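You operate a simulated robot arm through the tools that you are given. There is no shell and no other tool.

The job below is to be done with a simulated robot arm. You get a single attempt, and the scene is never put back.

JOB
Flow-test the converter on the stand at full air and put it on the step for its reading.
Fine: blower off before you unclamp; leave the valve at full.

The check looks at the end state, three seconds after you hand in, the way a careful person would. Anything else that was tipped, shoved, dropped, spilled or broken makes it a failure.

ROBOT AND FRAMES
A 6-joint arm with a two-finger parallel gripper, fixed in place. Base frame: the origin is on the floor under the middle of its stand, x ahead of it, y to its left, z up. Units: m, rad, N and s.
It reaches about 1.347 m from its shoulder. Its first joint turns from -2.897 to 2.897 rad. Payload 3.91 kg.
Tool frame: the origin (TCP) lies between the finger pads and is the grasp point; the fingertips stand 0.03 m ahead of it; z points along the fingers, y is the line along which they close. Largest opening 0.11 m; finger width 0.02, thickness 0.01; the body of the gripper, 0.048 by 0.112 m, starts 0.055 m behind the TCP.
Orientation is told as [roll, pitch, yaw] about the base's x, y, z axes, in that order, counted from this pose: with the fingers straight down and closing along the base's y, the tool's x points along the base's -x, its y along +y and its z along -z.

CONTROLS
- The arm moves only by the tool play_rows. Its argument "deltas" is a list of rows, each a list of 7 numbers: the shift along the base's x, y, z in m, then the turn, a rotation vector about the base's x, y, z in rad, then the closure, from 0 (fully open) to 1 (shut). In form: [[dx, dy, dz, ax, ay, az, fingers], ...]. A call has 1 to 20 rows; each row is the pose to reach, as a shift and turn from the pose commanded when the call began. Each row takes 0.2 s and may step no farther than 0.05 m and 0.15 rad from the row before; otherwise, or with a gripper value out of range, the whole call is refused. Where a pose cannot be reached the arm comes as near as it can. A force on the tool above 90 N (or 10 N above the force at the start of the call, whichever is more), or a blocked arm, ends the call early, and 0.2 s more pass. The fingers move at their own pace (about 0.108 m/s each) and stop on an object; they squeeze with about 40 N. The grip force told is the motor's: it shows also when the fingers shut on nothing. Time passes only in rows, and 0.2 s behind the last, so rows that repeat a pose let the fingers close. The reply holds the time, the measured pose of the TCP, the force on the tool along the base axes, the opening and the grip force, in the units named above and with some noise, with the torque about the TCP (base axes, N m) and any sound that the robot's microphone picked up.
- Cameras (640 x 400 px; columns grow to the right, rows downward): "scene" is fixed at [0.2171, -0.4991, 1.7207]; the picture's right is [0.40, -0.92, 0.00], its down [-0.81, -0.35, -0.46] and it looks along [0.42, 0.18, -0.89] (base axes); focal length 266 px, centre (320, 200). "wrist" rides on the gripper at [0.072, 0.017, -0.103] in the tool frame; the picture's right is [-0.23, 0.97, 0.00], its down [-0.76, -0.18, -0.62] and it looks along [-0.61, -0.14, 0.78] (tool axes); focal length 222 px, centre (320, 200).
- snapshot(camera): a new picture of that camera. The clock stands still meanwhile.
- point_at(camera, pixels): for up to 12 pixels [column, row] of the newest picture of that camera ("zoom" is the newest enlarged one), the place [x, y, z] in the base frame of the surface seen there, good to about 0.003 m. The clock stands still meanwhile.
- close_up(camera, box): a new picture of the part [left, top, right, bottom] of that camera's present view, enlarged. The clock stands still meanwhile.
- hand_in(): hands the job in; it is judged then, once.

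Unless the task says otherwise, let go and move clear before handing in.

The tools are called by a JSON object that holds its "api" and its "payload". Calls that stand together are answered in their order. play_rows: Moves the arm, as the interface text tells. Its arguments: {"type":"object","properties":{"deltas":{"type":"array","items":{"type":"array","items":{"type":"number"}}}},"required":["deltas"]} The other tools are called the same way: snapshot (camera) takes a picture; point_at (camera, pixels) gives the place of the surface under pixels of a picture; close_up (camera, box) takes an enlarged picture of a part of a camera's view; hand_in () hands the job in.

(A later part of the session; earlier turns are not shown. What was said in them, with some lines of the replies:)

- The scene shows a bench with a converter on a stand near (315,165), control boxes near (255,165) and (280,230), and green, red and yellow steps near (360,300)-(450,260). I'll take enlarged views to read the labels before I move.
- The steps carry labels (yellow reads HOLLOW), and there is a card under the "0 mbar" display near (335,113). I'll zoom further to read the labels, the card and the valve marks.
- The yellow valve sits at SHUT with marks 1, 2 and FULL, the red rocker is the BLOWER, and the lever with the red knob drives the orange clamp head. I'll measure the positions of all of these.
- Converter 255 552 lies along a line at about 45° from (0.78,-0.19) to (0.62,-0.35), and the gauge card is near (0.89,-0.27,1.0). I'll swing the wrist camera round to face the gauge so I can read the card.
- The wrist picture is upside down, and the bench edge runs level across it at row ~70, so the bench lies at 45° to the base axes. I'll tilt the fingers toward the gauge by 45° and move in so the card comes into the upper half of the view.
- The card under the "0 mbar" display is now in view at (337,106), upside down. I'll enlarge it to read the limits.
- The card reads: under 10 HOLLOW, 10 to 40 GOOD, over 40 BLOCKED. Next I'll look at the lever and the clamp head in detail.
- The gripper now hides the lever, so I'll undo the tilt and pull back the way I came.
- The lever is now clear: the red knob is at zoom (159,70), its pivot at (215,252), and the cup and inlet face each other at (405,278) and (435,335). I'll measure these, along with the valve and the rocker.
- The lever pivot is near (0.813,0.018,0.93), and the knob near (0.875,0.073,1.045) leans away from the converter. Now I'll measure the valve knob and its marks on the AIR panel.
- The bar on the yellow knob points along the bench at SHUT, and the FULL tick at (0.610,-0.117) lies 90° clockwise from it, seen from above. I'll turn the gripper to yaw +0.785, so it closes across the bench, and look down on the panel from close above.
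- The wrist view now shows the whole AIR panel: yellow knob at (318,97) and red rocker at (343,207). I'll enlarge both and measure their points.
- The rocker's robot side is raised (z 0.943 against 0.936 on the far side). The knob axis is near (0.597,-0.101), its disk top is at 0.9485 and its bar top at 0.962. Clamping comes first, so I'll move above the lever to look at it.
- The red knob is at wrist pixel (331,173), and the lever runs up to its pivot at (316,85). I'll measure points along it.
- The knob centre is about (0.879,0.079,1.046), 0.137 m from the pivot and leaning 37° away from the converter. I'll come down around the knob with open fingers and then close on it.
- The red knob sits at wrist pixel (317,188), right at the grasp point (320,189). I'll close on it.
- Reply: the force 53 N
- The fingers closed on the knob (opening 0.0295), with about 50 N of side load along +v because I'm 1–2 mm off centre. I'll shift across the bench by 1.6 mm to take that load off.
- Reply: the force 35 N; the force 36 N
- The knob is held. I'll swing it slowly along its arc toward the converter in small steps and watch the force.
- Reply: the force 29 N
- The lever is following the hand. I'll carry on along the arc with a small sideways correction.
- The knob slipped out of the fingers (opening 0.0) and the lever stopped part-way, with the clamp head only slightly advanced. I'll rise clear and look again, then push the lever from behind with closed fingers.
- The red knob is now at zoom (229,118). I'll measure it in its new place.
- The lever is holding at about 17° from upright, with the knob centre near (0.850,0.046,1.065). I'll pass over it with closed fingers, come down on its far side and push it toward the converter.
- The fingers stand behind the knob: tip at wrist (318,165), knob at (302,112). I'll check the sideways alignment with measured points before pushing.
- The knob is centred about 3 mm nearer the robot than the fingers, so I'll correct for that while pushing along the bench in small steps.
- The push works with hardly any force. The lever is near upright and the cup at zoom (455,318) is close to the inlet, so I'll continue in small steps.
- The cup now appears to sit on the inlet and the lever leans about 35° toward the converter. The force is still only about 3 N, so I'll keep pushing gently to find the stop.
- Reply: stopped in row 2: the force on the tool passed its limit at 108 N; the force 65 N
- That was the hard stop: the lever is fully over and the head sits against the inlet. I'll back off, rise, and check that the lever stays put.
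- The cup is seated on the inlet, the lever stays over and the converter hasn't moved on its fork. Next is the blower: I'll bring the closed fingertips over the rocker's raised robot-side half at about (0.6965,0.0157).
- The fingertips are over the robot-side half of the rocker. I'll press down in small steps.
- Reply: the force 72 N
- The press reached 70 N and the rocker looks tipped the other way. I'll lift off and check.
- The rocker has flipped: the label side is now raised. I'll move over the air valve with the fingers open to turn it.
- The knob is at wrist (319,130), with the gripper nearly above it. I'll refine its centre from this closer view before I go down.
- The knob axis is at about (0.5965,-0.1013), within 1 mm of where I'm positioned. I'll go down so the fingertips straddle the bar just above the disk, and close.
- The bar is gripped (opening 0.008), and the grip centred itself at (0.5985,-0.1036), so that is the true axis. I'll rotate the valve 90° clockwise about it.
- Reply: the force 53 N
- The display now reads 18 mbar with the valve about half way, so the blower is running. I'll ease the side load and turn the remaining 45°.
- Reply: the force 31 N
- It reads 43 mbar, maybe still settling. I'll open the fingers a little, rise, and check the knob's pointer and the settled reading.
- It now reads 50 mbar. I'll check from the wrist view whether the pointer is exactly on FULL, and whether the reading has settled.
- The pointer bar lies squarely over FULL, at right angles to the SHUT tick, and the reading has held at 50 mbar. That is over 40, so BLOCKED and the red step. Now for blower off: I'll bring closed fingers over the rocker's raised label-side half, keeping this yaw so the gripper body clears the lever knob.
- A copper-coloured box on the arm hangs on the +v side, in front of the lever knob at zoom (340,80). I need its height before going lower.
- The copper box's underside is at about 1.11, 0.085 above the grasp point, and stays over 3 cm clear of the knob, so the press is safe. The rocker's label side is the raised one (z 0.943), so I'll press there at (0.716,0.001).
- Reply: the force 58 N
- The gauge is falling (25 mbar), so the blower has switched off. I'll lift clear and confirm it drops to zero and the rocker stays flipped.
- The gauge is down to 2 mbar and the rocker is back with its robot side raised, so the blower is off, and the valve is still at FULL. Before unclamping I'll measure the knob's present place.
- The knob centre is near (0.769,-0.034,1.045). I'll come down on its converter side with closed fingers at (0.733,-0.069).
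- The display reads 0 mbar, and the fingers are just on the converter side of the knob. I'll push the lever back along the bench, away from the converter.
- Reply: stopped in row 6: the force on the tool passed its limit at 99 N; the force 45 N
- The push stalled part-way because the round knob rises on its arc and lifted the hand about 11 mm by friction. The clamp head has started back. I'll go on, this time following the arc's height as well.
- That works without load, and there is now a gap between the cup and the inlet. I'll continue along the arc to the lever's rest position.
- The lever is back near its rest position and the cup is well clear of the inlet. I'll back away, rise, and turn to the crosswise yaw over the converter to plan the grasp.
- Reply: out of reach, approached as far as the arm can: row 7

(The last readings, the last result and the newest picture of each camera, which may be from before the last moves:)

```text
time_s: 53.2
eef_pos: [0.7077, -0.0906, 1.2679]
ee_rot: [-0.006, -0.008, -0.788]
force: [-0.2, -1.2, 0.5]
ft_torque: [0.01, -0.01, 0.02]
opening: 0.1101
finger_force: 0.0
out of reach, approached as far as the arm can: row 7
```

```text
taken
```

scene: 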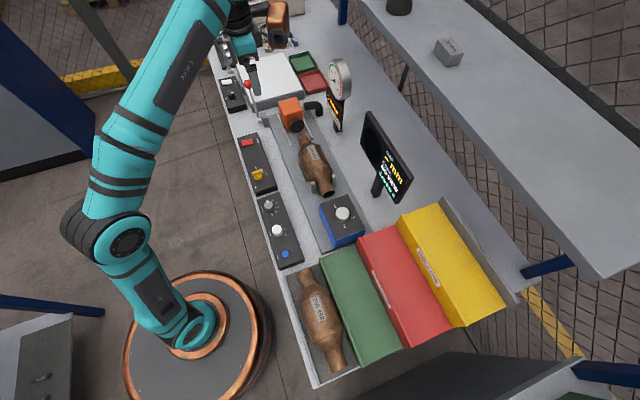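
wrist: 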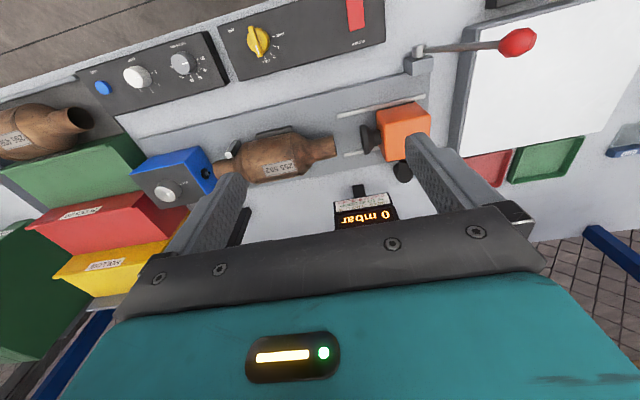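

The converter is unclamped at wrist (280,155) and scene (315,165). I'll take enlarged views of it and its supports, and of the red step.

{"api": "close_up", "payload": {"camera": "wrist", "box": [190, 110, 370, 210]}}

{"api": "point_at", "payload": {"camera": "wrist", "pixels": [[222, 165], [235, 160], [250, 142], [265, 140], [285, 140], [300, 145], [275, 155], [260, 165], [290, 165], [315, 147], [335, 147], [275, 178]]}}

{"api": "close_up", "payload": {"camera": "scene", "box": [275, 120, 355, 200]}}

{"api": "point_at", "payload": {"camera": "scene", "pixels": [[302, 140], [306, 152], [302, 165], [314, 160], [325, 158], [318, 172], [330, 172], [308, 178], [320, 182], [326, 192], [315, 150], [310, 185]]}}

```text
3.56 times, centred on (280, 160) of wrist
```

zoom: 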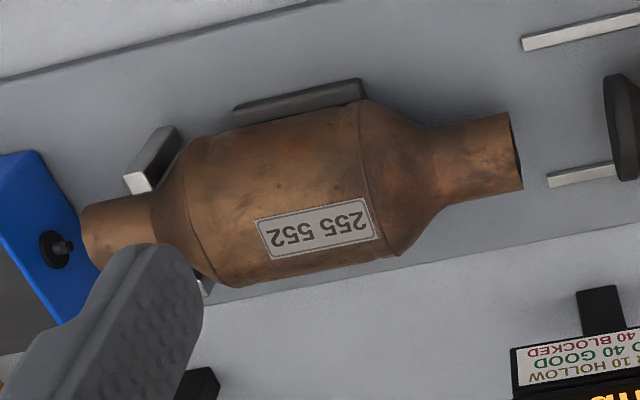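

```text
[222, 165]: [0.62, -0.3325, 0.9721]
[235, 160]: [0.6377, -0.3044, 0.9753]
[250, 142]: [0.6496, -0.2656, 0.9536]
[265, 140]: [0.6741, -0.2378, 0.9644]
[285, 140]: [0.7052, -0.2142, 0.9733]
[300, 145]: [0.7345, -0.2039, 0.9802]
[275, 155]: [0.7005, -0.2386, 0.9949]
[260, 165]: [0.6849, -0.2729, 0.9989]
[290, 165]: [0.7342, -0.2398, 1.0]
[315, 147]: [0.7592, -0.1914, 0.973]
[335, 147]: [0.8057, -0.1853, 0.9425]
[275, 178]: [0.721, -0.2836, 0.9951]
```

```text
5.00 times, centred on (315, 160) of scene
```

zoom: 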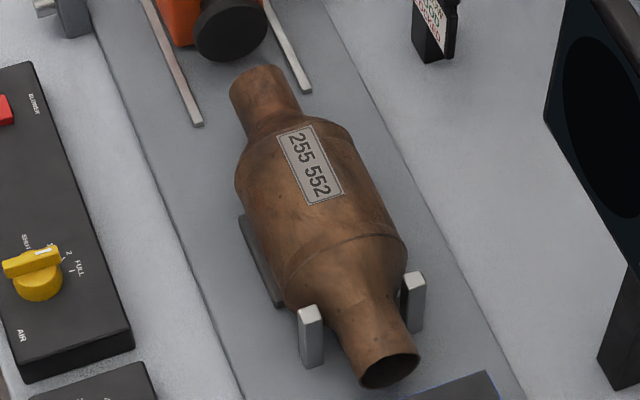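

```text
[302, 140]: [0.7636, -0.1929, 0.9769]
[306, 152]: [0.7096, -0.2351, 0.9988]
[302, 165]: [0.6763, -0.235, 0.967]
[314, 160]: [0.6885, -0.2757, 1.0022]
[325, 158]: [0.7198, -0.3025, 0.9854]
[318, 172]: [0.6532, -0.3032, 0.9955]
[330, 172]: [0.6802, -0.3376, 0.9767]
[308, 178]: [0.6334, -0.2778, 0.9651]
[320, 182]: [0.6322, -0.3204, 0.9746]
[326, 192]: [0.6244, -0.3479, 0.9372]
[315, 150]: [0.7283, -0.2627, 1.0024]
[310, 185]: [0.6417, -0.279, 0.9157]
```

The body is about 84 mm across, its axis at v≈0.683 and z≈0.960 (top at 1.002). A dark support bar lies along its robot side at zoom (265,260), so I'll measure that bar and the fork posts to see where the fingers fit.

{"api": "point_at", "payload": {"camera": "zoom", "pixels": [[242, 218], [246, 232], [258, 255], [270, 280], [280, 300], [250, 245], [310, 312], [311, 350], [413, 278], [414, 320], [320, 60], [190, 220]]}}

{"api": "close_up", "payload": {"camera": "wrist", "box": [215, 110, 315, 190]}}

{"api": "point_at", "payload": {"camera": "zoom", "pixels": [[205, 120], [240, 110], [290, 95], [330, 90], [220, 140], [330, 110], [110, 180], [130, 190], [150, 170], [235, 120], [300, 105], [340, 120]]}}

```text
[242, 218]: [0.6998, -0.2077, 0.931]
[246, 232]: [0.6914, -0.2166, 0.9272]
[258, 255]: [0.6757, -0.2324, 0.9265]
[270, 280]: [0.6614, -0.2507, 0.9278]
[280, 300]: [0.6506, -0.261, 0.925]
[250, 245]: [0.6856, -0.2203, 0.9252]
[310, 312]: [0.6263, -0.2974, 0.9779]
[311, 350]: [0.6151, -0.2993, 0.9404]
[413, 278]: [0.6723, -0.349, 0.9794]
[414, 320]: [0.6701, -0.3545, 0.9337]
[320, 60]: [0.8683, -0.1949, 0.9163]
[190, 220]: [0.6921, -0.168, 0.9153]
```

```text
5.00 times, centred on (265, 150) of wrist
```

zoom: 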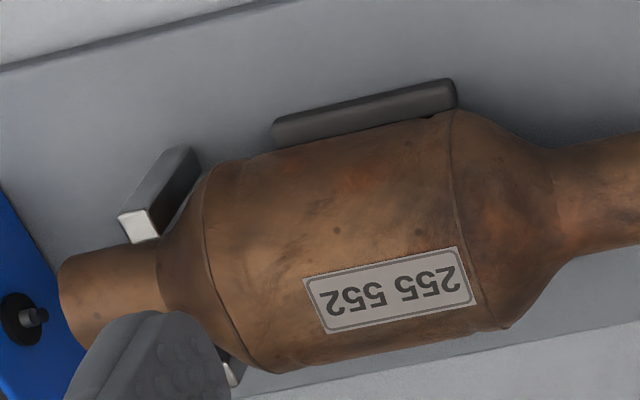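

```text
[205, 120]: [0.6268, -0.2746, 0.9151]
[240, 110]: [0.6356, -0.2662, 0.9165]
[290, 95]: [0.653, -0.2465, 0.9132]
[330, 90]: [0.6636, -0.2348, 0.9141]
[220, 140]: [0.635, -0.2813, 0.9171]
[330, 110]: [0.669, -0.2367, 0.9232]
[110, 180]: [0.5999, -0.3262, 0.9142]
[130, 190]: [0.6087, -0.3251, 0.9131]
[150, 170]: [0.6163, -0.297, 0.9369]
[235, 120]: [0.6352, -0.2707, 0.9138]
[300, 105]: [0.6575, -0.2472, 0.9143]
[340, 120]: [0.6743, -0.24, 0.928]
```

The support bars are low (top z≈0.931), so fingertips kept at 0.938 or above will clear them. Next I'll measure the red step, its neighbours and the monitor to plan the put-down.

{"api": "close_up", "payload": {"camera": "scene", "box": [310, 190, 520, 370]}}

{"api": "point_at", "payload": {"camera": "scene", "pixels": [[360, 242], [357, 238], [375, 275], [398, 315], [405, 344], [420, 340], [390, 230], [398, 218], [420, 265], [445, 310], [452, 325], [400, 270]]}}

{"api": "point_at", "payload": {"camera": "scene", "pixels": [[380, 260], [395, 255], [405, 250], [390, 290], [410, 290], [425, 285], [415, 325], [430, 320], [440, 312], [385, 240], [372, 243], [410, 335]]}}

{"api": "point_at", "payload": {"camera": "scene", "pixels": [[365, 115], [362, 145], [375, 165], [400, 200], [412, 178], [380, 135], [378, 190], [395, 170], [450, 50], [420, 100], [540, 260], [600, 200]]}}

```text
2.22 times, centred on (415, 280) of scene
```

zoom: 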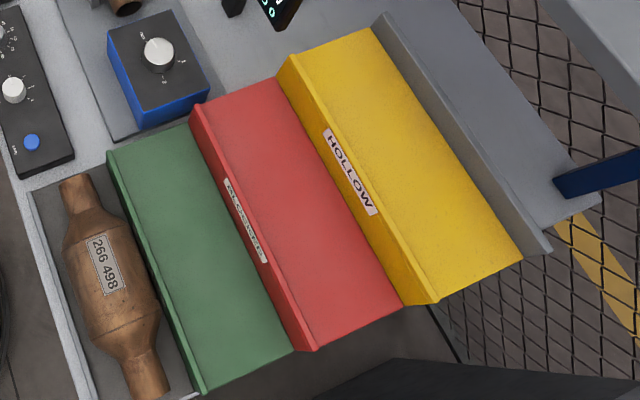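

```text
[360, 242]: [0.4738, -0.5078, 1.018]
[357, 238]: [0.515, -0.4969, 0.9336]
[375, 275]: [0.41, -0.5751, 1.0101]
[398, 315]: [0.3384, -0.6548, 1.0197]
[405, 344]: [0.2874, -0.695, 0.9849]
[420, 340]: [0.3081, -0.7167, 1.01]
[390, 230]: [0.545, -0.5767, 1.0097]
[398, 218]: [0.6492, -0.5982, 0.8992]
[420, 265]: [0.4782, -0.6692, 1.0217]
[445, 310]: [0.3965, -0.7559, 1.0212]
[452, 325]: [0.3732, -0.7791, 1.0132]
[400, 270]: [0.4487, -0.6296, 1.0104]
```

```text
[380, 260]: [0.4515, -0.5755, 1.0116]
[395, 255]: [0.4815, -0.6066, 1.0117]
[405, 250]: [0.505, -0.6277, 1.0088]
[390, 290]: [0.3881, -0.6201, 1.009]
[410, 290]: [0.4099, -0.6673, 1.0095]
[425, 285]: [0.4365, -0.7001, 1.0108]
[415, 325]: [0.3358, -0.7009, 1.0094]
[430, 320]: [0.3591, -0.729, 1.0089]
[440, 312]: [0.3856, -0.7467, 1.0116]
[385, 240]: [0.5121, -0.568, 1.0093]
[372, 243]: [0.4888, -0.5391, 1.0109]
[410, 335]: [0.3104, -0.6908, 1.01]
```

```text
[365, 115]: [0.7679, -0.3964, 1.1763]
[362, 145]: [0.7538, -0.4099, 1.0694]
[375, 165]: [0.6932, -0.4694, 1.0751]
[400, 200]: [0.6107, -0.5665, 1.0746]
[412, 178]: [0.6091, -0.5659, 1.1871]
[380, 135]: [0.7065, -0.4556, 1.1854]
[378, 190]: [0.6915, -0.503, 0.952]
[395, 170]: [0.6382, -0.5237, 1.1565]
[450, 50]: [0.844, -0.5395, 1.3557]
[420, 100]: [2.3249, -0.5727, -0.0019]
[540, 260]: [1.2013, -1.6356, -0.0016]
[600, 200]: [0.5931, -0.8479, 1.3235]
```

The red BLOCKED tread is level at z=1.010. It runs from a small front lip at v≈0.70 to the yellow riser at v≈0.812, and from u≈-0.02 to -0.29, so the converter fits lengthwise. I'll measure the converter's ends to find its middle.

{"api": "close_up", "payload": {"camera": "scene", "box": [275, 120, 355, 200]}}

{"api": "point_at", "payload": {"camera": "zoom", "pixels": [[265, 68], [240, 85], [290, 75], [262, 100], [385, 358], [360, 375], [415, 360], [370, 330], [300, 150], [330, 210], [350, 250], [290, 130]]}}

{"api": "point_at", "payload": {"camera": "wrist", "pixels": [[333, 145], [332, 158], [320, 150], [216, 168], [218, 160], [225, 160], [245, 165], [295, 150], [232, 172], [305, 160], [280, 150], [270, 160]]}}

{"api": "point_at", "payload": {"camera": "scene", "pixels": [[580, 268], [500, 175], [440, 105], [400, 55], [370, 15], [355, 110], [352, 75], [330, 70], [338, 95], [345, 90], [413, 175], [363, 112]]}}

```text
5.00 times, centred on (315, 160) of scene
```

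zoom: 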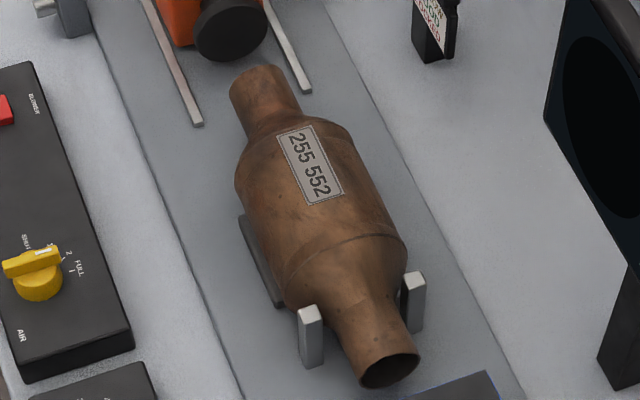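

```text
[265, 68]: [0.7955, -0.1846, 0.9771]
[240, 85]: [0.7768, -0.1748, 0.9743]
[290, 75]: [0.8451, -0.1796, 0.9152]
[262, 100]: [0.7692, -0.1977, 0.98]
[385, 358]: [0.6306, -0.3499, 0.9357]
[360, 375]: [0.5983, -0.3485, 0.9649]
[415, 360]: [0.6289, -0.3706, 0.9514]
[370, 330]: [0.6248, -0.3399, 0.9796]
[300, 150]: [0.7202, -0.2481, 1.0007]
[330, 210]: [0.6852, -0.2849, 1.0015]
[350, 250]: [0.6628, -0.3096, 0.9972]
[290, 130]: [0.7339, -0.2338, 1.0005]
```

```text
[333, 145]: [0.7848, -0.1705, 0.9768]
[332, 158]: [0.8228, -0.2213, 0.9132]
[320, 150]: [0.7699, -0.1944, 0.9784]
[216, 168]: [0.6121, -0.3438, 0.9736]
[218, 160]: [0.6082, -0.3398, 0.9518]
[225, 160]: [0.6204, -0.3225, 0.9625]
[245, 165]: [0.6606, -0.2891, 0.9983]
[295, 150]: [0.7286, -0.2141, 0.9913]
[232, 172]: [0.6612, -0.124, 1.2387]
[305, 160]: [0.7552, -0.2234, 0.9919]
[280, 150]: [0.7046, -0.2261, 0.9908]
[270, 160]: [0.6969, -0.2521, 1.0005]
```

```text
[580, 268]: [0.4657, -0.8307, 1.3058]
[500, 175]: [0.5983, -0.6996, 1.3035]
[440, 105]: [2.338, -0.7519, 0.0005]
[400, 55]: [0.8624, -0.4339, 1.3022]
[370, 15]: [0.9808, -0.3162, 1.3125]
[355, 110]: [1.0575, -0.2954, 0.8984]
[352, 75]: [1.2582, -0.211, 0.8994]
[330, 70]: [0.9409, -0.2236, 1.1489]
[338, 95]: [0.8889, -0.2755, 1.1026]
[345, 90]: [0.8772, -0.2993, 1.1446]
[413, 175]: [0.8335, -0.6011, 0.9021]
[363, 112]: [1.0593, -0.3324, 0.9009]
```

The converter runs from u≈0.18 to 0.433, middle about 0.308, with its axis at v≈0.684. The shelf edge is at v=0.917 and z=1.30, and the monitor face at v≈0.82, so I'll turn the gripper to yaw -2.356. That puts the copper box on the robot side, away from the gauge and the monitor.

{"api": "play_rows", "payload": {"deltas": [[-0.002, -0.005, -0.005, 0, 0, -0.14, 0], [-0.004, -0.01, -0.01, 0, 0, -0.28, 0], [-0.006, -0.015, -0.015, 0, 0, -0.42, 0], [-0.006, -0.02, -0.02, 0, 0, -0.56, 0], [-0.006, -0.025, -0.025, 0, 0, -0.7, 0], [-0.006, -0.03, -0.03, 0, 0, -0.84, 0], [-0.006, -0.04, -0.035, 0, 0, -0.98, 0], [-0.006, -0.05, -0.04, 0, 0, -1.12, 0], [-0.006, -0.06, -0.045, 0, 0, -1.26, 0], [-0.006, -0.07, -0.05, 0, 0, -1.4, 0], [-0.006, -0.08, -0.05, 0, 0, -1.5, 0], [-0.006, -0.09, -0.05, 0, 0, -1.568, 0], [-0.006, -0.09, -0.05, 0, 0, -1.568, 0]]}}

{"api": "snapshot", "payload": {"camera": "wrist"}}

{"api": "snapshot", "payload": {"camera": "scene"}}

```text
time_s: 56.0
eef_pos: [0.7033, -0.18, 1.2182]
ee_rot: [-0.008, -0.009, -2.356]
force: [0.2, 0.0, 0.0]
ft_torque: [0.04, 0.01, -0.05]
opening: 0.1102
finger_force: 0.1
```

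```text
taken
```

wrist: 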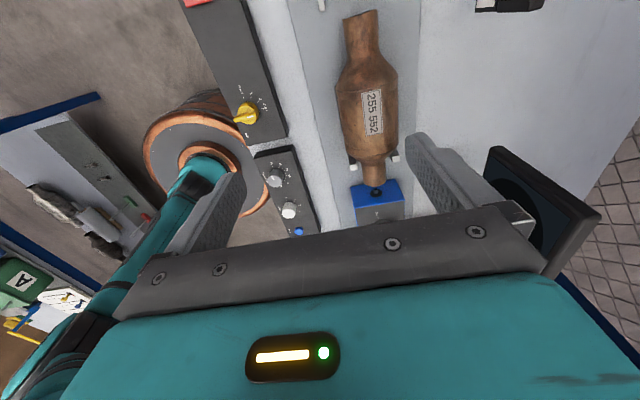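

```text
taken
```

scene: 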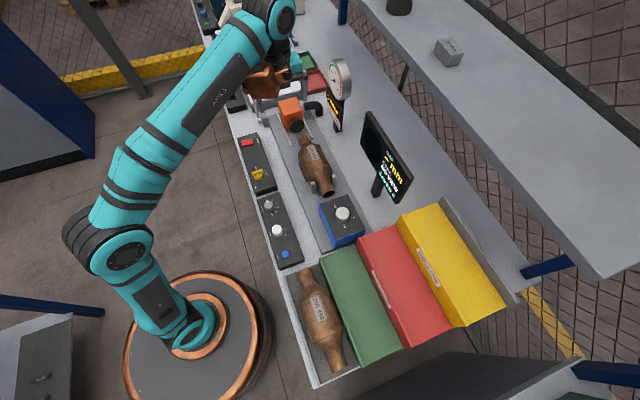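

The yaw turn is done. The converter is at wrist (365,100), and the copper box is now on the robot side. I'll move over the converter's middle and stop just above it to check.

{"api": "play_rows", "payload": {"deltas": [[-0.0005, -0.03, 0, 0.004, 0.004, 0, 0], [-0.001, -0.06, 0, 0.008, 0.009, 0, 0], [-0.0018, -0.0859, -0.01, 0.008, 0.009, 0, 0], [-0.0018, -0.0859, -0.05, 0.008, 0.009, 0, 0], [-0.0018, -0.0859, -0.09, 0.008, 0.009, 0, 0], [-0.0018, -0.0859, -0.12, 0.008, 0.009, 0, 0], [-0.0018, -0.0859, -0.12, 0.008, 0.009, 0, 0]]}}

{"api": "snapshot", "payload": {"camera": "wrist"}}

{"api": "close_up", "payload": {"camera": "scene", "box": [260, 60, 400, 210]}}

```text
time_s: 57.6
eef_pos: [0.7008, -0.2669, 1.098]
ee_rot: [-0.02, -0.009, -2.356]
force: [-0.5, -0.3, -0.1]
ft_torque: [-0.02, 0.0, 0.03]
opening: 0.1103
finger_force: 0.1
```

```text
taken
```

wrist: 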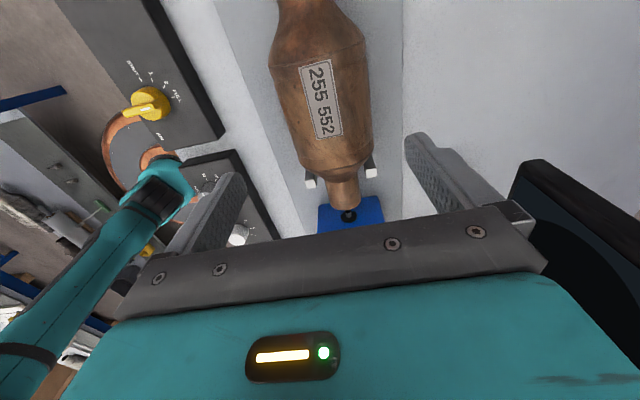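

```text
2.67 times, centred on (330, 135) of scene
```

zoom: 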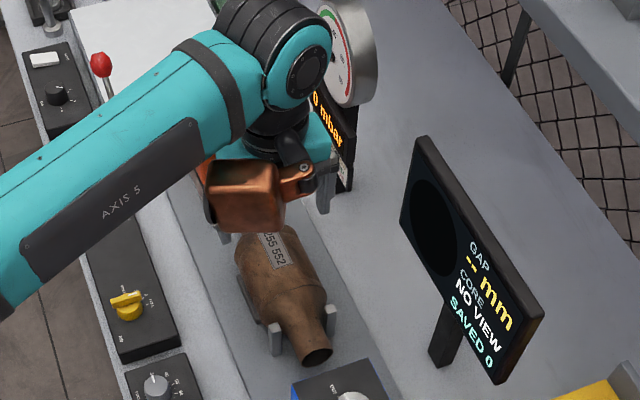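

The gripper is centred over the converter's middle (u=0.307, v=0.684), with a slight tilt of about 0.02 rad to take out. I'll lower it with open fingers to z≈0.970, which keeps the tips above the support bars.

{"api": "play_rows", "payload": {"deltas": [[0, 0, 0, -0.0078, -0.0205, 0, 0], [0, 0, -0.03, -0.0078, -0.0205, 0, 0], [0, 0, -0.06, -0.0078, -0.0205, 0, 0], [0, 0, -0.09, -0.0078, -0.0205, 0, 0], [0, 0, -0.11, -0.0078, -0.0205, 0, 0], [0, 0, -0.12, -0.0078, -0.0205, 0, 0], [0, 0, -0.127, -0.0078, -0.0205, 0, 0], [0, 0, -0.127, -0.0078, -0.0205, 0, 0]]}}

{"api": "snapshot", "payload": {"camera": "wrist"}}

{"api": "close_up", "payload": {"camera": "scene", "box": [260, 90, 380, 210]}}

```text
time_s: 59.5
eef_pos: [0.7003, -0.2666, 0.9718]
ee_rot: [0.001, 0.0, -2.354]
force: [0.9, -0.4, 0.6]
ft_torque: [-0.05, 0.01, 0.0]
opening: 0.1098
finger_force: 0.2
```

```text
taken
```

wrist: 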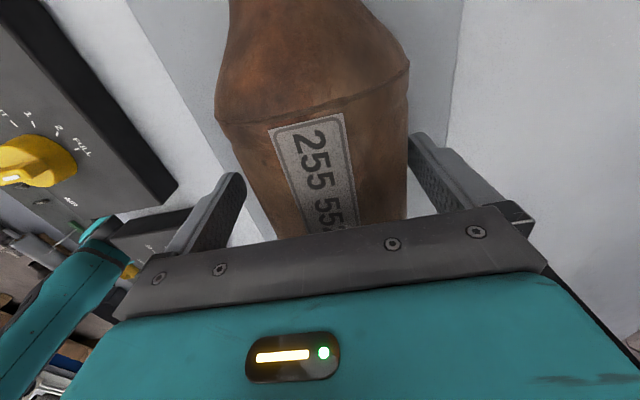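

```text
3.33 times, centred on (320, 150) of scene
```

zoom: 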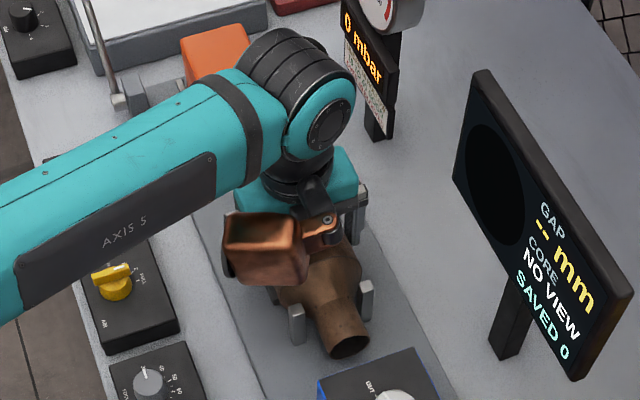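

The body is between the fingers and clear of both sides. I'll close the grip.

{"api": "play_rows", "payload": {"deltas": [[0, 0, 0, 0, 0, 0, 0.15], [0, 0, 0, 0, 0, 0, 0.2], [0, 0, 0, 0, 0, 0, 0.25], [0, 0, 0, 0, 0, 0, 0.35], [0, 0, 0, 0, 0, 0, 0.5], [0, 0, 0, 0, 0, 0, 0.5]]}}

{"api": "snapshot", "payload": {"camera": "wrist"}}

```text
time_s: 60.9
eef_pos: [0.703, -0.268, 0.9705]
ee_rot: [0.001, 0.002, -2.356]
force: [58.0, -45.8, 14.0]
ft_torque: [-0.63, -1.4, 1.13]
opening: 0.0917
finger_force: 36.6
```

```text
taken
```

wrist: 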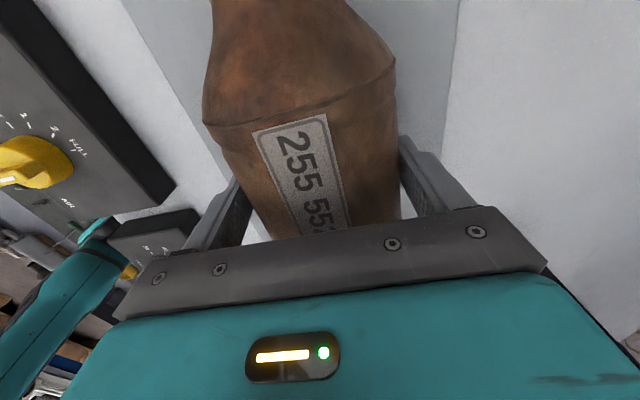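

The far finger is pressing first (73 N sideways toward +v, opening 0.092), so the converter sits a little farther across than I am. I'll shift across by about 4 mm with the grip on and let it settle evenly.

{"api": "play_rows", "payload": {"deltas": [[0.001, -0.001, 0, 0, 0, 0, 0.4], [0.002, -0.002, 0, 0, 0, 0, 0.4], [0.003, -0.003, 0, 0, 0, 0, 0.4], [0.003, -0.003, 0, 0, 0, 0, 0.4]]}}

{"api": "snapshot", "payload": {"camera": "wrist"}}

```text
time_s: 61.9
eef_pos: [0.7031, -0.2696, 0.971]
ee_rot: [0.0, 0.001, -2.354]
force: [8.8, -9.5, 0.1]
ft_torque: [0.02, -0.24, 0.0]
opening: 0.0892
finger_force: 40.0
```

```text
taken
```

wrist: 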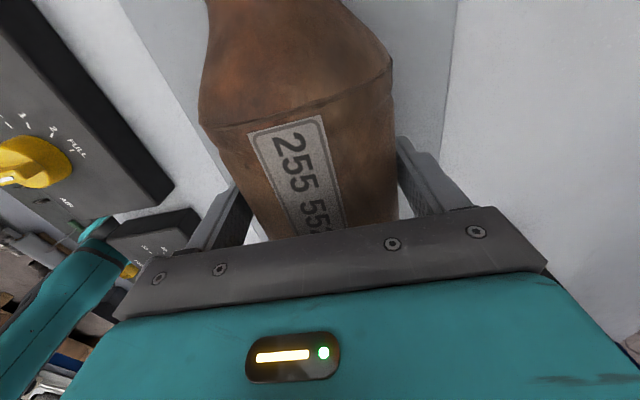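

The grip is even now (opening 0.089, side force about 13 N). I'll lift a little and read the weight and torque.

{"api": "play_rows", "payload": {"deltas": [[0.0007, -0.0007, 0.003, 0, 0, 0, 0.6], [0.0007, -0.0007, 0.008, 0, 0, 0, 0.6], [0.0007, -0.0007, 0.014, 0, 0, 0, 0.6], [0.0007, -0.0007, 0.02, 0, 0, 0, 0.6], [0.0007, -0.0007, 0.02, 0, 0, 0, 0.6], [0.0007, -0.0007, 0.02, 0, 0, 0, 0.6]]}}

{"api": "snapshot", "payload": {"camera": "wrist"}}

{"api": "close_up", "payload": {"camera": "scene", "box": [260, 90, 380, 210]}}

```text
time_s: 63.2
eef_pos: [0.7051, -0.2703, 0.9918]
ee_rot: [0.001, 0.001, -2.356]
force: [0.1, 1.4, -10.8]
ft_torque: [-0.08, 0.1, -0.1]
opening: 0.0887
finger_force: 39.7
```

```text
taken
```

wrist: 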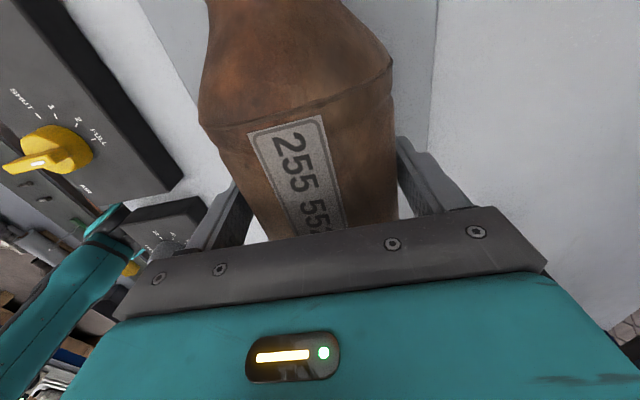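

```text
3.33 times, centred on (320, 150) of scene
```

zoom: 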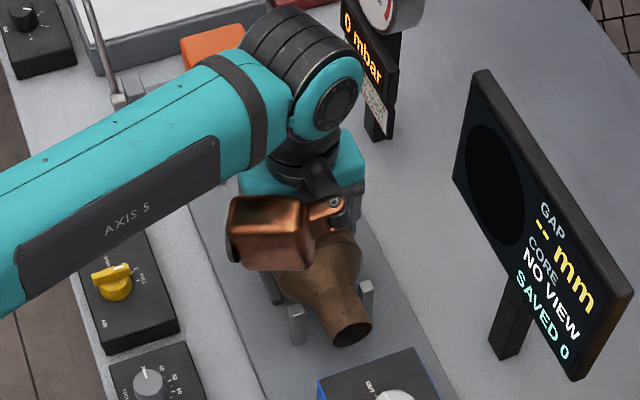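

The converter lifts freely: 10.8 N, so about 1.1 kg, with almost no torque, and the grip is level. I'll raise it well clear of the posts.

{"api": "play_rows", "payload": {"deltas": [[0, 0, 0.02, 0, 0, 0, 0.6], [0, 0, 0.045, 0, 0, 0, 0.6], [0, 0, 0.07, 0, 0, 0, 0.6], [0, 0, 0.095, 0, 0, 0, 0.6], [0, 0, 0.12, 0, 0, 0, 0.6], [0, 0, 0.145, 0, 0, 0, 0.6], [0, 0, 0.168, 0, 0, 0, 0.6], [0, 0, 0.168, 0, 0, 0, 0.6]]}}

{"api": "snapshot", "payload": {"camera": "wrist"}}

{"api": "snapshot", "payload": {"camera": "scene"}}

```text
time_s: 65.0
eef_pos: [0.705, -0.2704, 1.1594]
ee_rot: [-0.001, 0.0, -2.355]
force: [0.3, 0.4, -12.1]
ft_torque: [-0.05, 0.1, -0.03]
opening: 0.0885
finger_force: 39.9
```

```text
taken
```

wrist: 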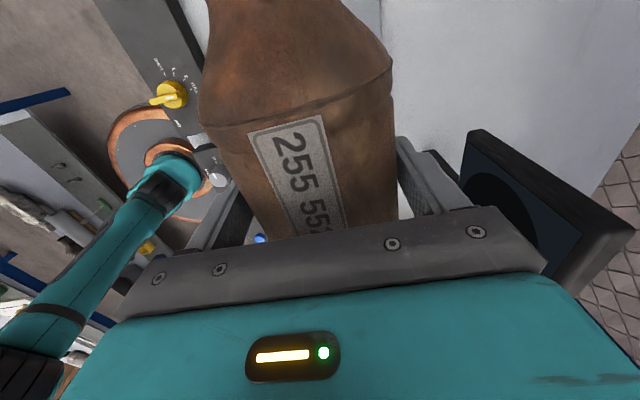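

```text
taken
```

scene: 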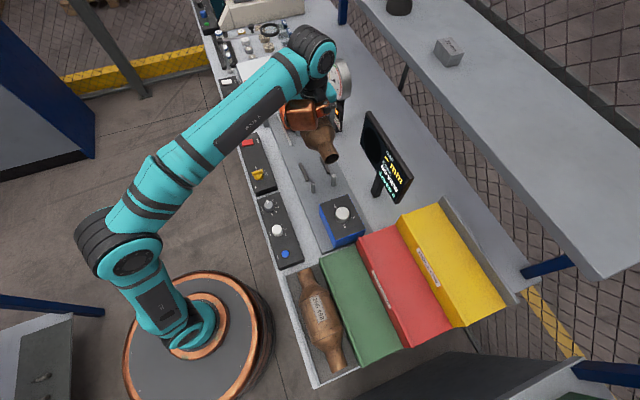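

The converter is clear of the stand. I'll carry it along the bench toward the steps, keeping to the robot side of the monitor (face at v≈0.82).

{"api": "play_rows", "payload": {"deltas": [[-0.0212, -0.0071, 0, 0, 0, 0, 0.6], [-0.046, -0.0177, 0, 0, 0, 0, 0.6], [-0.0672, -0.0389, 0, 0, 0, 0, 0.6], [-0.0884, -0.0601, 0, 0, 0, 0, 0.6], [-0.1096, -0.0813, 0, 0, 0, 0, 0.6], [-0.1308, -0.1025, 0, 0, 0, 0, 0.6], [-0.152, -0.1237, 0, 0, 0, 0, 0.6], [-0.1732, -0.145, 0, 0, 0, 0, 0.6], [-0.1732, -0.145, 0, 0, 0, 0, 0.6]]}}

{"api": "snapshot", "payload": {"camera": "scene"}}

```text
time_s: 67.0
eef_pos: [0.531, -0.417, 1.1586]
ee_rot: [0.001, 0.001, -2.355]
force: [-1.1, 0.7, -12.1]
ft_torque: [-0.02, 0.04, 0.0]
opening: 0.0886
finger_force: 39.8
```

```text
taken
```

scene: 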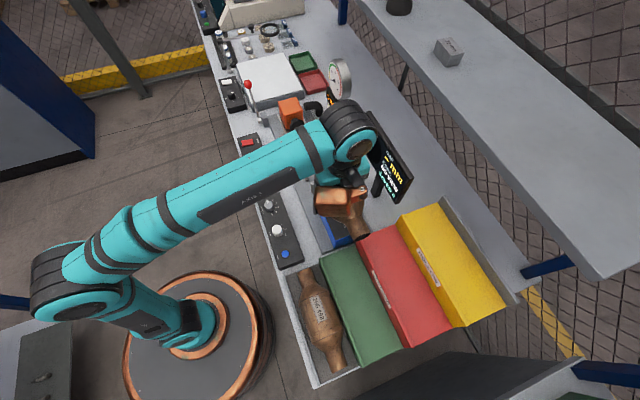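

The carry is steady (12 N, no torque). I'll continue along the bench to the level of the red step.

{"api": "play_rows", "payload": {"deltas": [[-0.0213, -0.0212, 0, 0, 0, 0, 0.6], [-0.0425, -0.0424, 0, 0, 0, 0, 0.6], [-0.0637, -0.0636, 0, 0, 0, 0, 0.6], [-0.0849, -0.0848, 0, 0, 0, 0, 0.6], [-0.1061, -0.106, 0, 0, 0, 0, 0.6], [-0.1273, -0.1272, 0, 0, 0, 0, 0.6], [-0.1485, -0.1484, 0, 0, 0, 0, 0.6], [-0.1678, -0.1677, 0, 0, 0, 0, 0.6], [-0.1678, -0.1677, 0, 0, 0, 0, 0.6]]}}

{"api": "snapshot", "payload": {"camera": "scene"}}

{"api": "snapshot", "payload": {"camera": "wrist"}}

```text
time_s: 69.0
eef_pos: [0.3627, -0.5837, 1.16]
ee_rot: [0.003, 0.0, -2.354]
force: [0.1, 0.2, -12.5]
ft_torque: [-0.02, 0.05, 0.0]
opening: 0.0888
finger_force: 40.0
```

```text
taken
```

scene: 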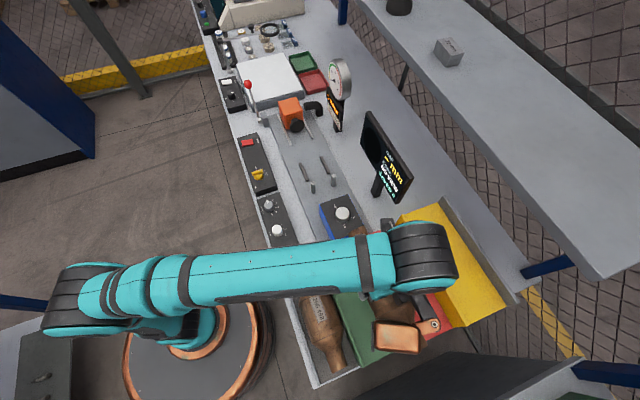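

```text
taken
```

wrist: 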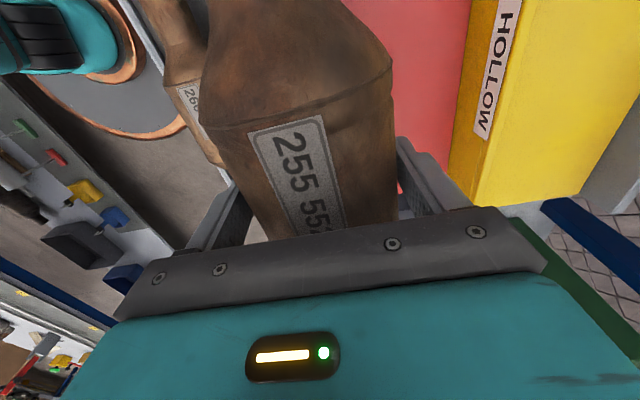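

The converter is beside the red step at u=-0.156. Before moving across I'll check the yellow riser's true front edge and how much room the wrist has to the shelf (edge at v=0.917).

{"api": "point_at", "payload": {"camera": "wrist", "pixels": [[480, 60], [500, 100], [470, 120], [455, 170], [470, 200], [465, 50], [430, 40], [400, 30], [380, 20], [440, 150], [510, 20], [520, 150]]}}

{"api": "point_at", "payload": {"camera": "scene", "pixels": [[452, 260], [445, 235], [455, 275], [420, 245], [450, 285], [430, 327], [400, 330], [485, 255], [455, 245], [440, 210], [400, 222], [440, 215]]}}

```text
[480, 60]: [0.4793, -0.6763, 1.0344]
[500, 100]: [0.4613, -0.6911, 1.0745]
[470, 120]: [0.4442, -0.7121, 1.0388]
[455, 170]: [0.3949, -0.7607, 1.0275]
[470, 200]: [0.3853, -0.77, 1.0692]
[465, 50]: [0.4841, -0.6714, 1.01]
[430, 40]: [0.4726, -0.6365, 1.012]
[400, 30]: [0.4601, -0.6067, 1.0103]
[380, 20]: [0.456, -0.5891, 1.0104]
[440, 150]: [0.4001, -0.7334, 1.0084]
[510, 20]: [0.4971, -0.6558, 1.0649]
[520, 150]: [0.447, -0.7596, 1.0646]
```

```text
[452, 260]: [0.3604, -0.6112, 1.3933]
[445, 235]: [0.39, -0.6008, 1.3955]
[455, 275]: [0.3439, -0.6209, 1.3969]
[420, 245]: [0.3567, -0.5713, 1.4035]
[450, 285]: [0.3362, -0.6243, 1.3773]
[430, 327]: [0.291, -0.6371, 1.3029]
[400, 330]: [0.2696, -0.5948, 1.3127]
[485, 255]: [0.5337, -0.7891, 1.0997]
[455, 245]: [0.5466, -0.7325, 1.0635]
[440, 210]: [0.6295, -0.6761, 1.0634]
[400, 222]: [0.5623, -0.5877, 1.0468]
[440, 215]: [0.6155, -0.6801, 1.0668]
```

The yellow riser is at v≈0.816 and the wrist keeps about 10 cm from the shelf. I'll move the converter across to v=0.750, over the red tread, while still high.

{"api": "play_rows", "payload": {"deltas": [[0.0143, -0.0143, 0, 0, 0, 0, 0.6], [0.0286, -0.0286, 0, 0, 0, 0, 0.6], [0.0429, -0.0429, 0, 0, 0, 0, 0.6], [0.0571, -0.0571, 0, 0, 0, 0, 0.6], [0.0571, -0.0571, 0, 0, 0, 0, 0.6]]}}

{"api": "snapshot", "payload": {"camera": "scene"}}

{"api": "snapshot", "payload": {"camera": "wrist"}}

```text
time_s: 70.2
eef_pos: [0.421, -0.6414, 1.1592]
ee_rot: [0.001, 0.0, -2.356]
force: [0.8, -0.4, -11.3]
ft_torque: [-0.09, 0.06, -0.02]
opening: 0.0885
finger_force: 40.9
```

```text
taken
```

scene: 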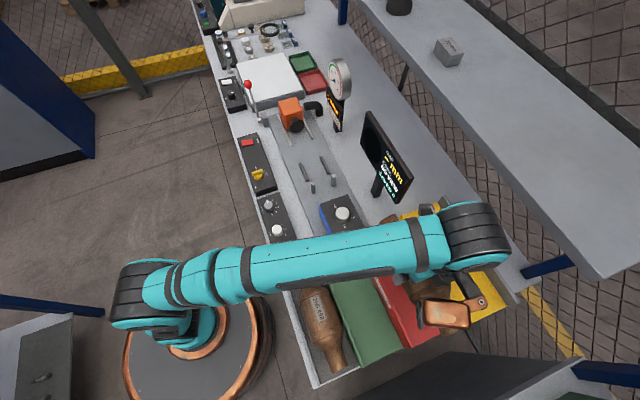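

```text
taken
```

wrist: 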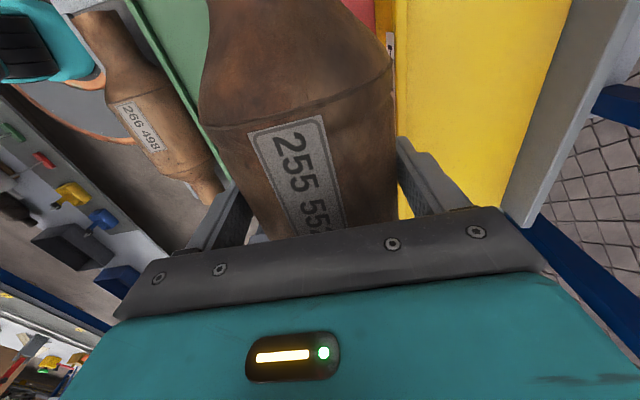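

The converter hangs centred over the red tread (u=-0.156, v=0.751). I'll lower it to just above the tread.

{"api": "play_rows", "payload": {"deltas": [[0, 0, -0.02, 0, 0, 0, 0.6], [0, 0, -0.04, 0, 0, 0, 0.6], [0, 0, -0.06, 0, 0, 0, 0.6], [0, 0, -0.075, 0, 0, 0, 0.6], [0, 0, -0.083, 0, 0, 0, 0.6], [0, 0, -0.083, 0, 0, 0, 0.6]]}}

{"api": "snapshot", "payload": {"camera": "wrist"}}

{"api": "close_up", "payload": {"camera": "scene", "box": [350, 190, 530, 350]}}

```text
time_s: 71.7
eef_pos: [0.4207, -0.6404, 1.0749]
ee_rot: [0.002, 0.0, -2.354]
force: [-0.4, 0.7, -12.6]
ft_torque: [-0.08, 0.11, -0.01]
opening: 0.0888
finger_force: 39.7
```

```text
taken
```

wrist: 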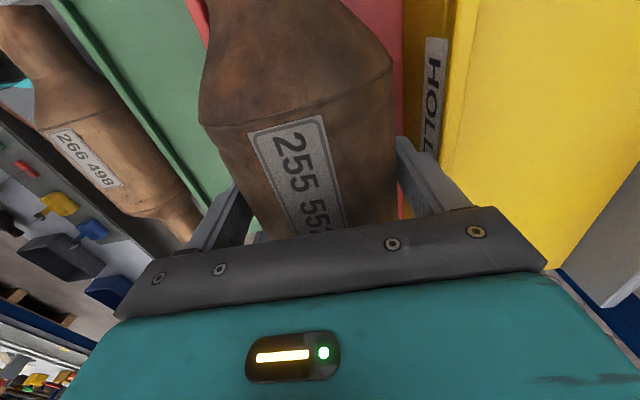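

```text
2.50 times, centred on (440, 270) of scene
```

zoom: 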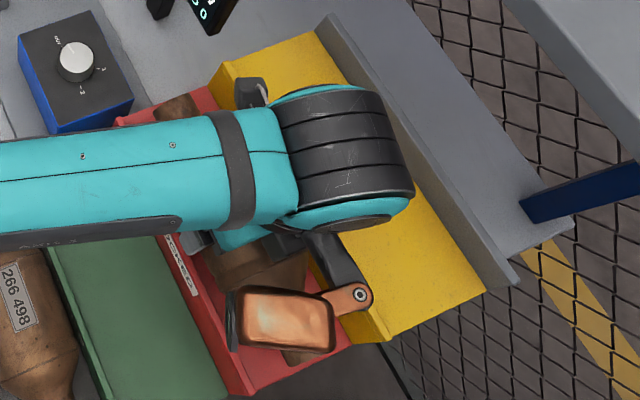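

It is about 7 mm above the tread, with nothing touching. I'll lower it in 2 mm steps until the tread takes the weight.

{"api": "play_rows", "payload": {"deltas": [[0, 0, -0.002, 0, 0, 0, 0.6], [0, 0, -0.004, 0, 0, 0, 0.6], [0, 0, -0.006, 0, 0, 0, 0.6], [0, 0, -0.007, 0, 0, 0, 0.6]]}}

```text
time_s: 72.7
eef_pos: [0.4208, -0.6403, 1.0696]
ee_rot: [0.0, 0.0, -2.355]
force: [0.5, -0.1, -11.6]
ft_torque: [-0.1, 0.07, -0.02]
opening: 0.0886
finger_force: 40.1
```

{"api": "play_rows", "payload": {"deltas": [[0, 0, -0.001, 0, 0, 0, 0.6], [0, 0, -0.002, 0, 0, 0, 0.6], [0, 0, -0.003, 0, 0, 0, 0.6]]}}

```text
time_s: 73.5
eef_pos: [0.4204, -0.6408, 1.065]
ee_rot: [-0.001, 0.002, -2.353]
force: [-0.8, -0.3, -12.0]
ft_torque: [-0.08, 0.05, 0.01]
opening: 0.0889
finger_force: 40.1
```

The full 12 N is still on the gripper at z=1.065, so it hasn't touched yet. I'll continue down in 1 mm steps.

{"api": "play_rows", "payload": {"deltas": [[0, 0, -0.001, 0, 0, 0, 0.6], [0, 0, -0.002, 0, 0, 0, 0.6], [0, 0, -0.003, 0, 0, 0, 0.6]]}}

```text
time_s: 74.2
eef_pos: [0.4206, -0.6405, 1.0652]
ee_rot: [0.005, 0.0, -2.355]
force: [6.8, -9.3, 21.5]
ft_torque: [-0.11, -0.1, 0.07]
opening: 0.0887
finger_force: 40.2
```

Contact: the force went from -12 to +21 N. I'll ease up about 2 mm so the converter just rests on the tread without being pressed.

{"api": "play_rows", "payload": {"deltas": [[0, 0, 0.001, 0, 0, 0, 0.6], [0, 0, 0.0018, 0, 0, 0, 0.6], [0, 0, 0.0018, 0, 0, 0, 0.6]]}}

{"api": "snapshot", "payload": {"camera": "wrist"}}

```text
time_s: 75.0
eef_pos: [0.4202, -0.6401, 1.0646]
ee_rot: [0.002, 0.0, -2.354]
force: [2.1, -5.2, 12.4]
ft_torque: [-0.92, 0.24, 0.34]
opening: 0.0885
finger_force: 40.0
```

```text
taken
```

wrist: 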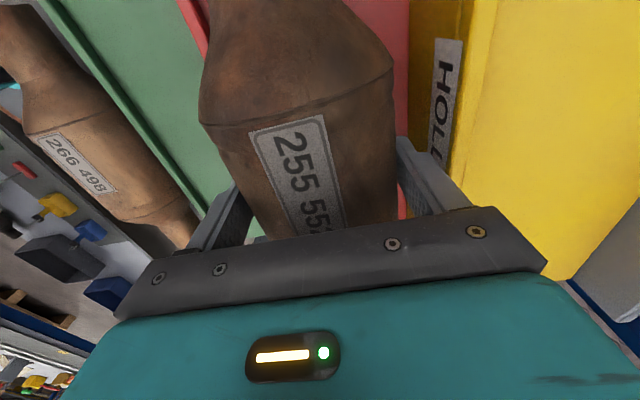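

{"api": "play_rows", "payload": {"deltas": [[0, 0, 0.0008, 0, 0, 0, 0.6], [0, 0, 0.0012, 0, 0, 0, 0.6], [0, 0, 0.0012, 0, 0, 0, 0.6]]}}

```text
time_s: 75.8
eef_pos: [0.4202, -0.6416, 1.065]
ee_rot: [-0.001, 0.0, -2.354]
force: [-0.5, 1.1, -7.6]
ft_torque: [-0.21, 0.25, -0.09]
opening: 0.0888
finger_force: 40.4
```

It now rests lightly on the tread (force -7.6 of -12 N). I'll open the fingers only to about 0.097 so the far finger doesn't touch the yellow riser.

{"api": "play_rows", "payload": {"deltas": [[0, 0, 0, 0, 0, 0, 0.18], [0, 0, 0, 0, 0, 0, 0.15], [0, 0, 0, 0, 0, 0, 0.12], [0, 0, 0, 0, 0, 0, 0.12], [0, 0, 0, 0, 0, 0, 0.12]]}}

{"api": "snapshot", "payload": {"camera": "wrist"}}

```text
time_s: 77.0
eef_pos: [0.42, -0.6417, 1.0665]
ee_rot: [0.001, 0.0, -2.354]
force: [0.8, -1.0, 0.7]
ft_torque: [0.01, 0.02, 0.0]
opening: 0.0967
finger_force: 0.0
```

```text
taken
```

wrist: 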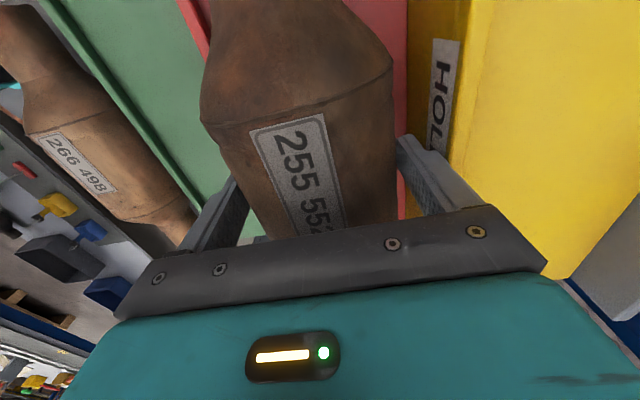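

The converter is released and stays in place (tool force near zero). I'll rise straight up slowly.

{"api": "play_rows", "payload": {"deltas": [[0, 0, 0.01, 0, 0, 0, 0.12], [0, 0, 0.022, 0, 0, 0, 0.12], [0, 0, 0.036, 0, 0, 0, 0.12], [0, 0, 0.052, 0, 0, 0, 0.12], [0, 0, 0.07, 0, 0, 0, 0.12], [0, 0, 0.09, 0, 0, 0, 0.12], [0, 0, 0.11, 0, 0, 0, 0.12]]}}

{"api": "snapshot", "payload": {"camera": "wrist"}}

```text
time_s: 78.7
eef_pos: [0.4183, -0.6402, 1.1759]
ee_rot: [0.001, 0.0, -2.356]
force: [0.0, -0.1, 0.1]
ft_torque: [0.0, 0.01, -0.02]
opening: 0.0969
finger_force: 0.1
```

```text
taken
```

wrist: 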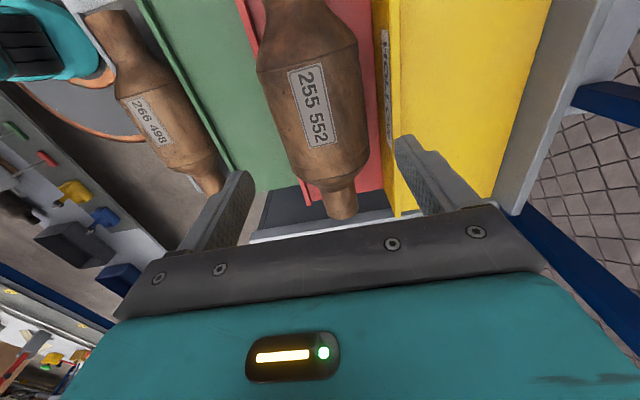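

The converter sits on the red step at wrist (315,100). I'll move the arm back toward the robot so the scene camera has a clear view of the result.

{"api": "play_rows", "payload": {"deltas": [[-0.02, 0.02, 0.02, 0, 0, 0, 0.12], [-0.045, 0.045, 0.03, 0, 0, 0, 0.12], [-0.07, 0.075, 0.03, 0, 0, 0, 0.12], [-0.08, 0.115, 0.03, 0, 0, 0, 0.12], [-0.07, 0.16, 0.03, 0, 0, 0, 0.12], [-0.05, 0.205, 0.03, 0, 0, 0, 0.12], [-0.03, 0.25, 0.03, 0, 0, 0, 0.12], [-0.01, 0.295, 0.03, 0, 0, 0, 0.12], [0.01, 0.34, 0.03, 0, 0, 0, 0.12], [0.03, 0.385, 0.03, 0, 0, 0, 0.12], [0.05, 0.43, 0.03, 0, 0, 0, 0.12], [0.06, 0.475, 0.03, 0, 0, 0, 0.12], [0.06, 0.475, 0.03, 0, 0, 0, 0.12]]}}

{"api": "snapshot", "payload": {"camera": "scene"}}

{"api": "close_up", "payload": {"camera": "scene", "box": [310, 210, 510, 370]}}

```text
time_s: 81.5
eef_pos: [0.4798, -0.1643, 1.2058]
ee_rot: [0.001, 0.001, -2.354]
force: [-0.2, -0.1, 0.5]
ft_torque: [-0.02, -0.01, 0.02]
opening: 0.0965
finger_force: 0.0
```

```text
taken
```

scene: 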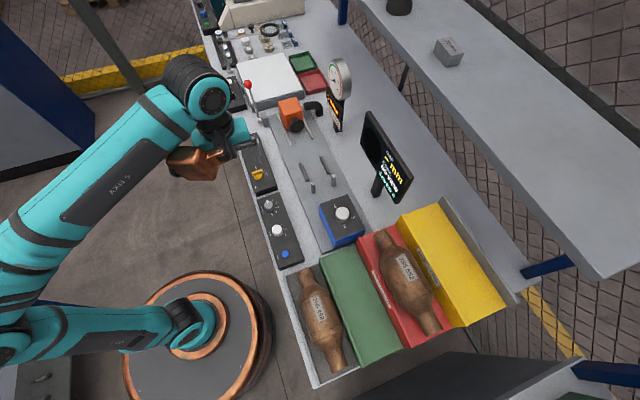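

```text
2.50 times, centred on (410, 290) of scene
```

zoom: 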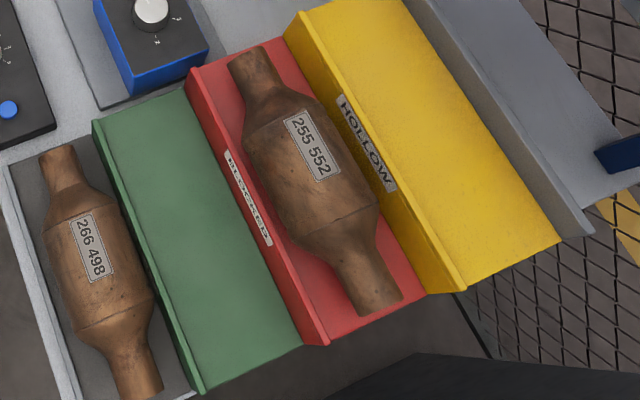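

Converter 255 552 lies well within the red BLOCKED step, zoom (315,190), next to an undisturbed 266 498. I'll check the valve, blower, lever and gauge once more before handing in.

{"api": "close_up", "payload": {"camera": "scene", "box": [220, 60, 360, 190]}}

{"api": "close_up", "payload": {"camera": "scene", "box": [235, 130, 285, 195]}}

{"api": "snapshot", "payload": {"camera": "wrist"}}

{"api": "point_at", "payload": {"camera": "scene", "pixels": [[405, 270], [385, 238], [437, 325], [400, 260], [412, 285], [390, 245], [430, 318]]}}

```text
3.08 times, centred on (290, 125) of scene
```

zoom: 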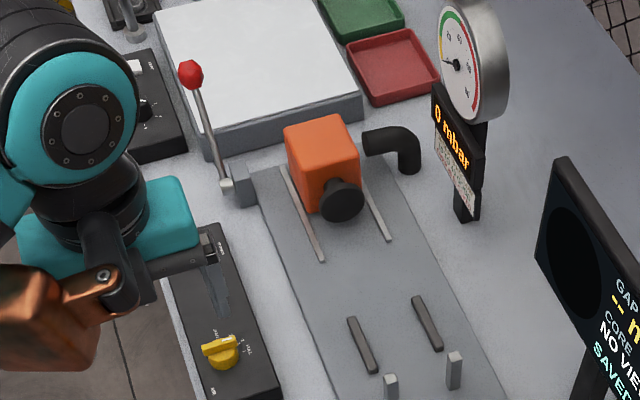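

```text
6.15 times, centred on (260, 162) of scene
```

zoom: 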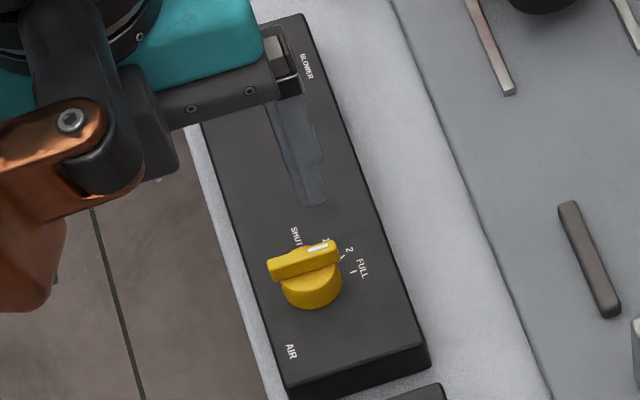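

```text
taken
```

wrist: 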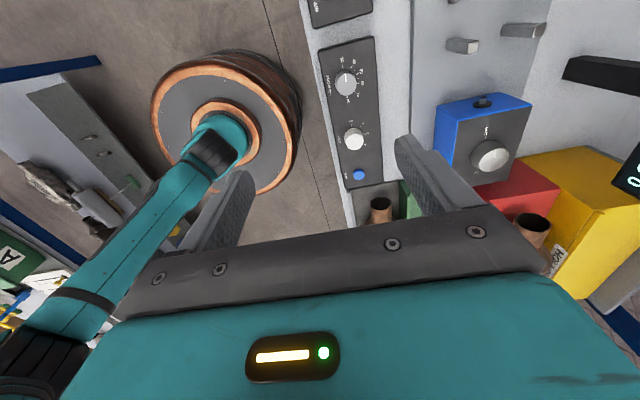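

```text
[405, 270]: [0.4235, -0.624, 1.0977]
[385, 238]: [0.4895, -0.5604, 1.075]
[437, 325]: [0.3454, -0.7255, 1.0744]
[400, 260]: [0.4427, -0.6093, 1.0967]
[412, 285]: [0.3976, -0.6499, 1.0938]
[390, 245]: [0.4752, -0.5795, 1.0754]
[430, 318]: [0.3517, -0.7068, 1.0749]
```

Final checks: the gauge reads 0 mbar with the blower off, the valve pointer is on FULL, and the lever is back with the clamp head retracted. Converter 255 552, which tested at 50 mbar (BLOCKED), is lying still on the red BLOCKED step and the arm is clear, so I'm handing in.

{"api": "hand_in", "payload": {}}

```text
The job is handed in.
```

The job is handed in: converter 255 552 read a steady 50 mbar at full air and is now on the red BLOCKED step. The card under the gauge puts anything over 40 mbar in BLOCKED.

- **Order:** I clamped the converter, switched the blower on and turned the valve to FULL. After the reading settled I switched the blower off, then unclamped.
- **End state:** the blower is off, the valve is still at FULL, and the gauge is back to 0 mbar. The lever is back near its rest position with the clamp head clear. The arm was holding nothing and was clear of the bench items at hand-in.
- **Rocker check:** in the last picture the arm hid the blower rocker. It was in the off position when I last saw it, and nothing touched it after that.
- **Bumps along the way:** the lever knob slipped out of the gripper once while I was clamping. The force limit stopped the arm twice on the lever, once at its end stop and once while unclamping. Nothing was knocked over or moved out of place that I could see, and the other converter (266 498) looks undisturbed.
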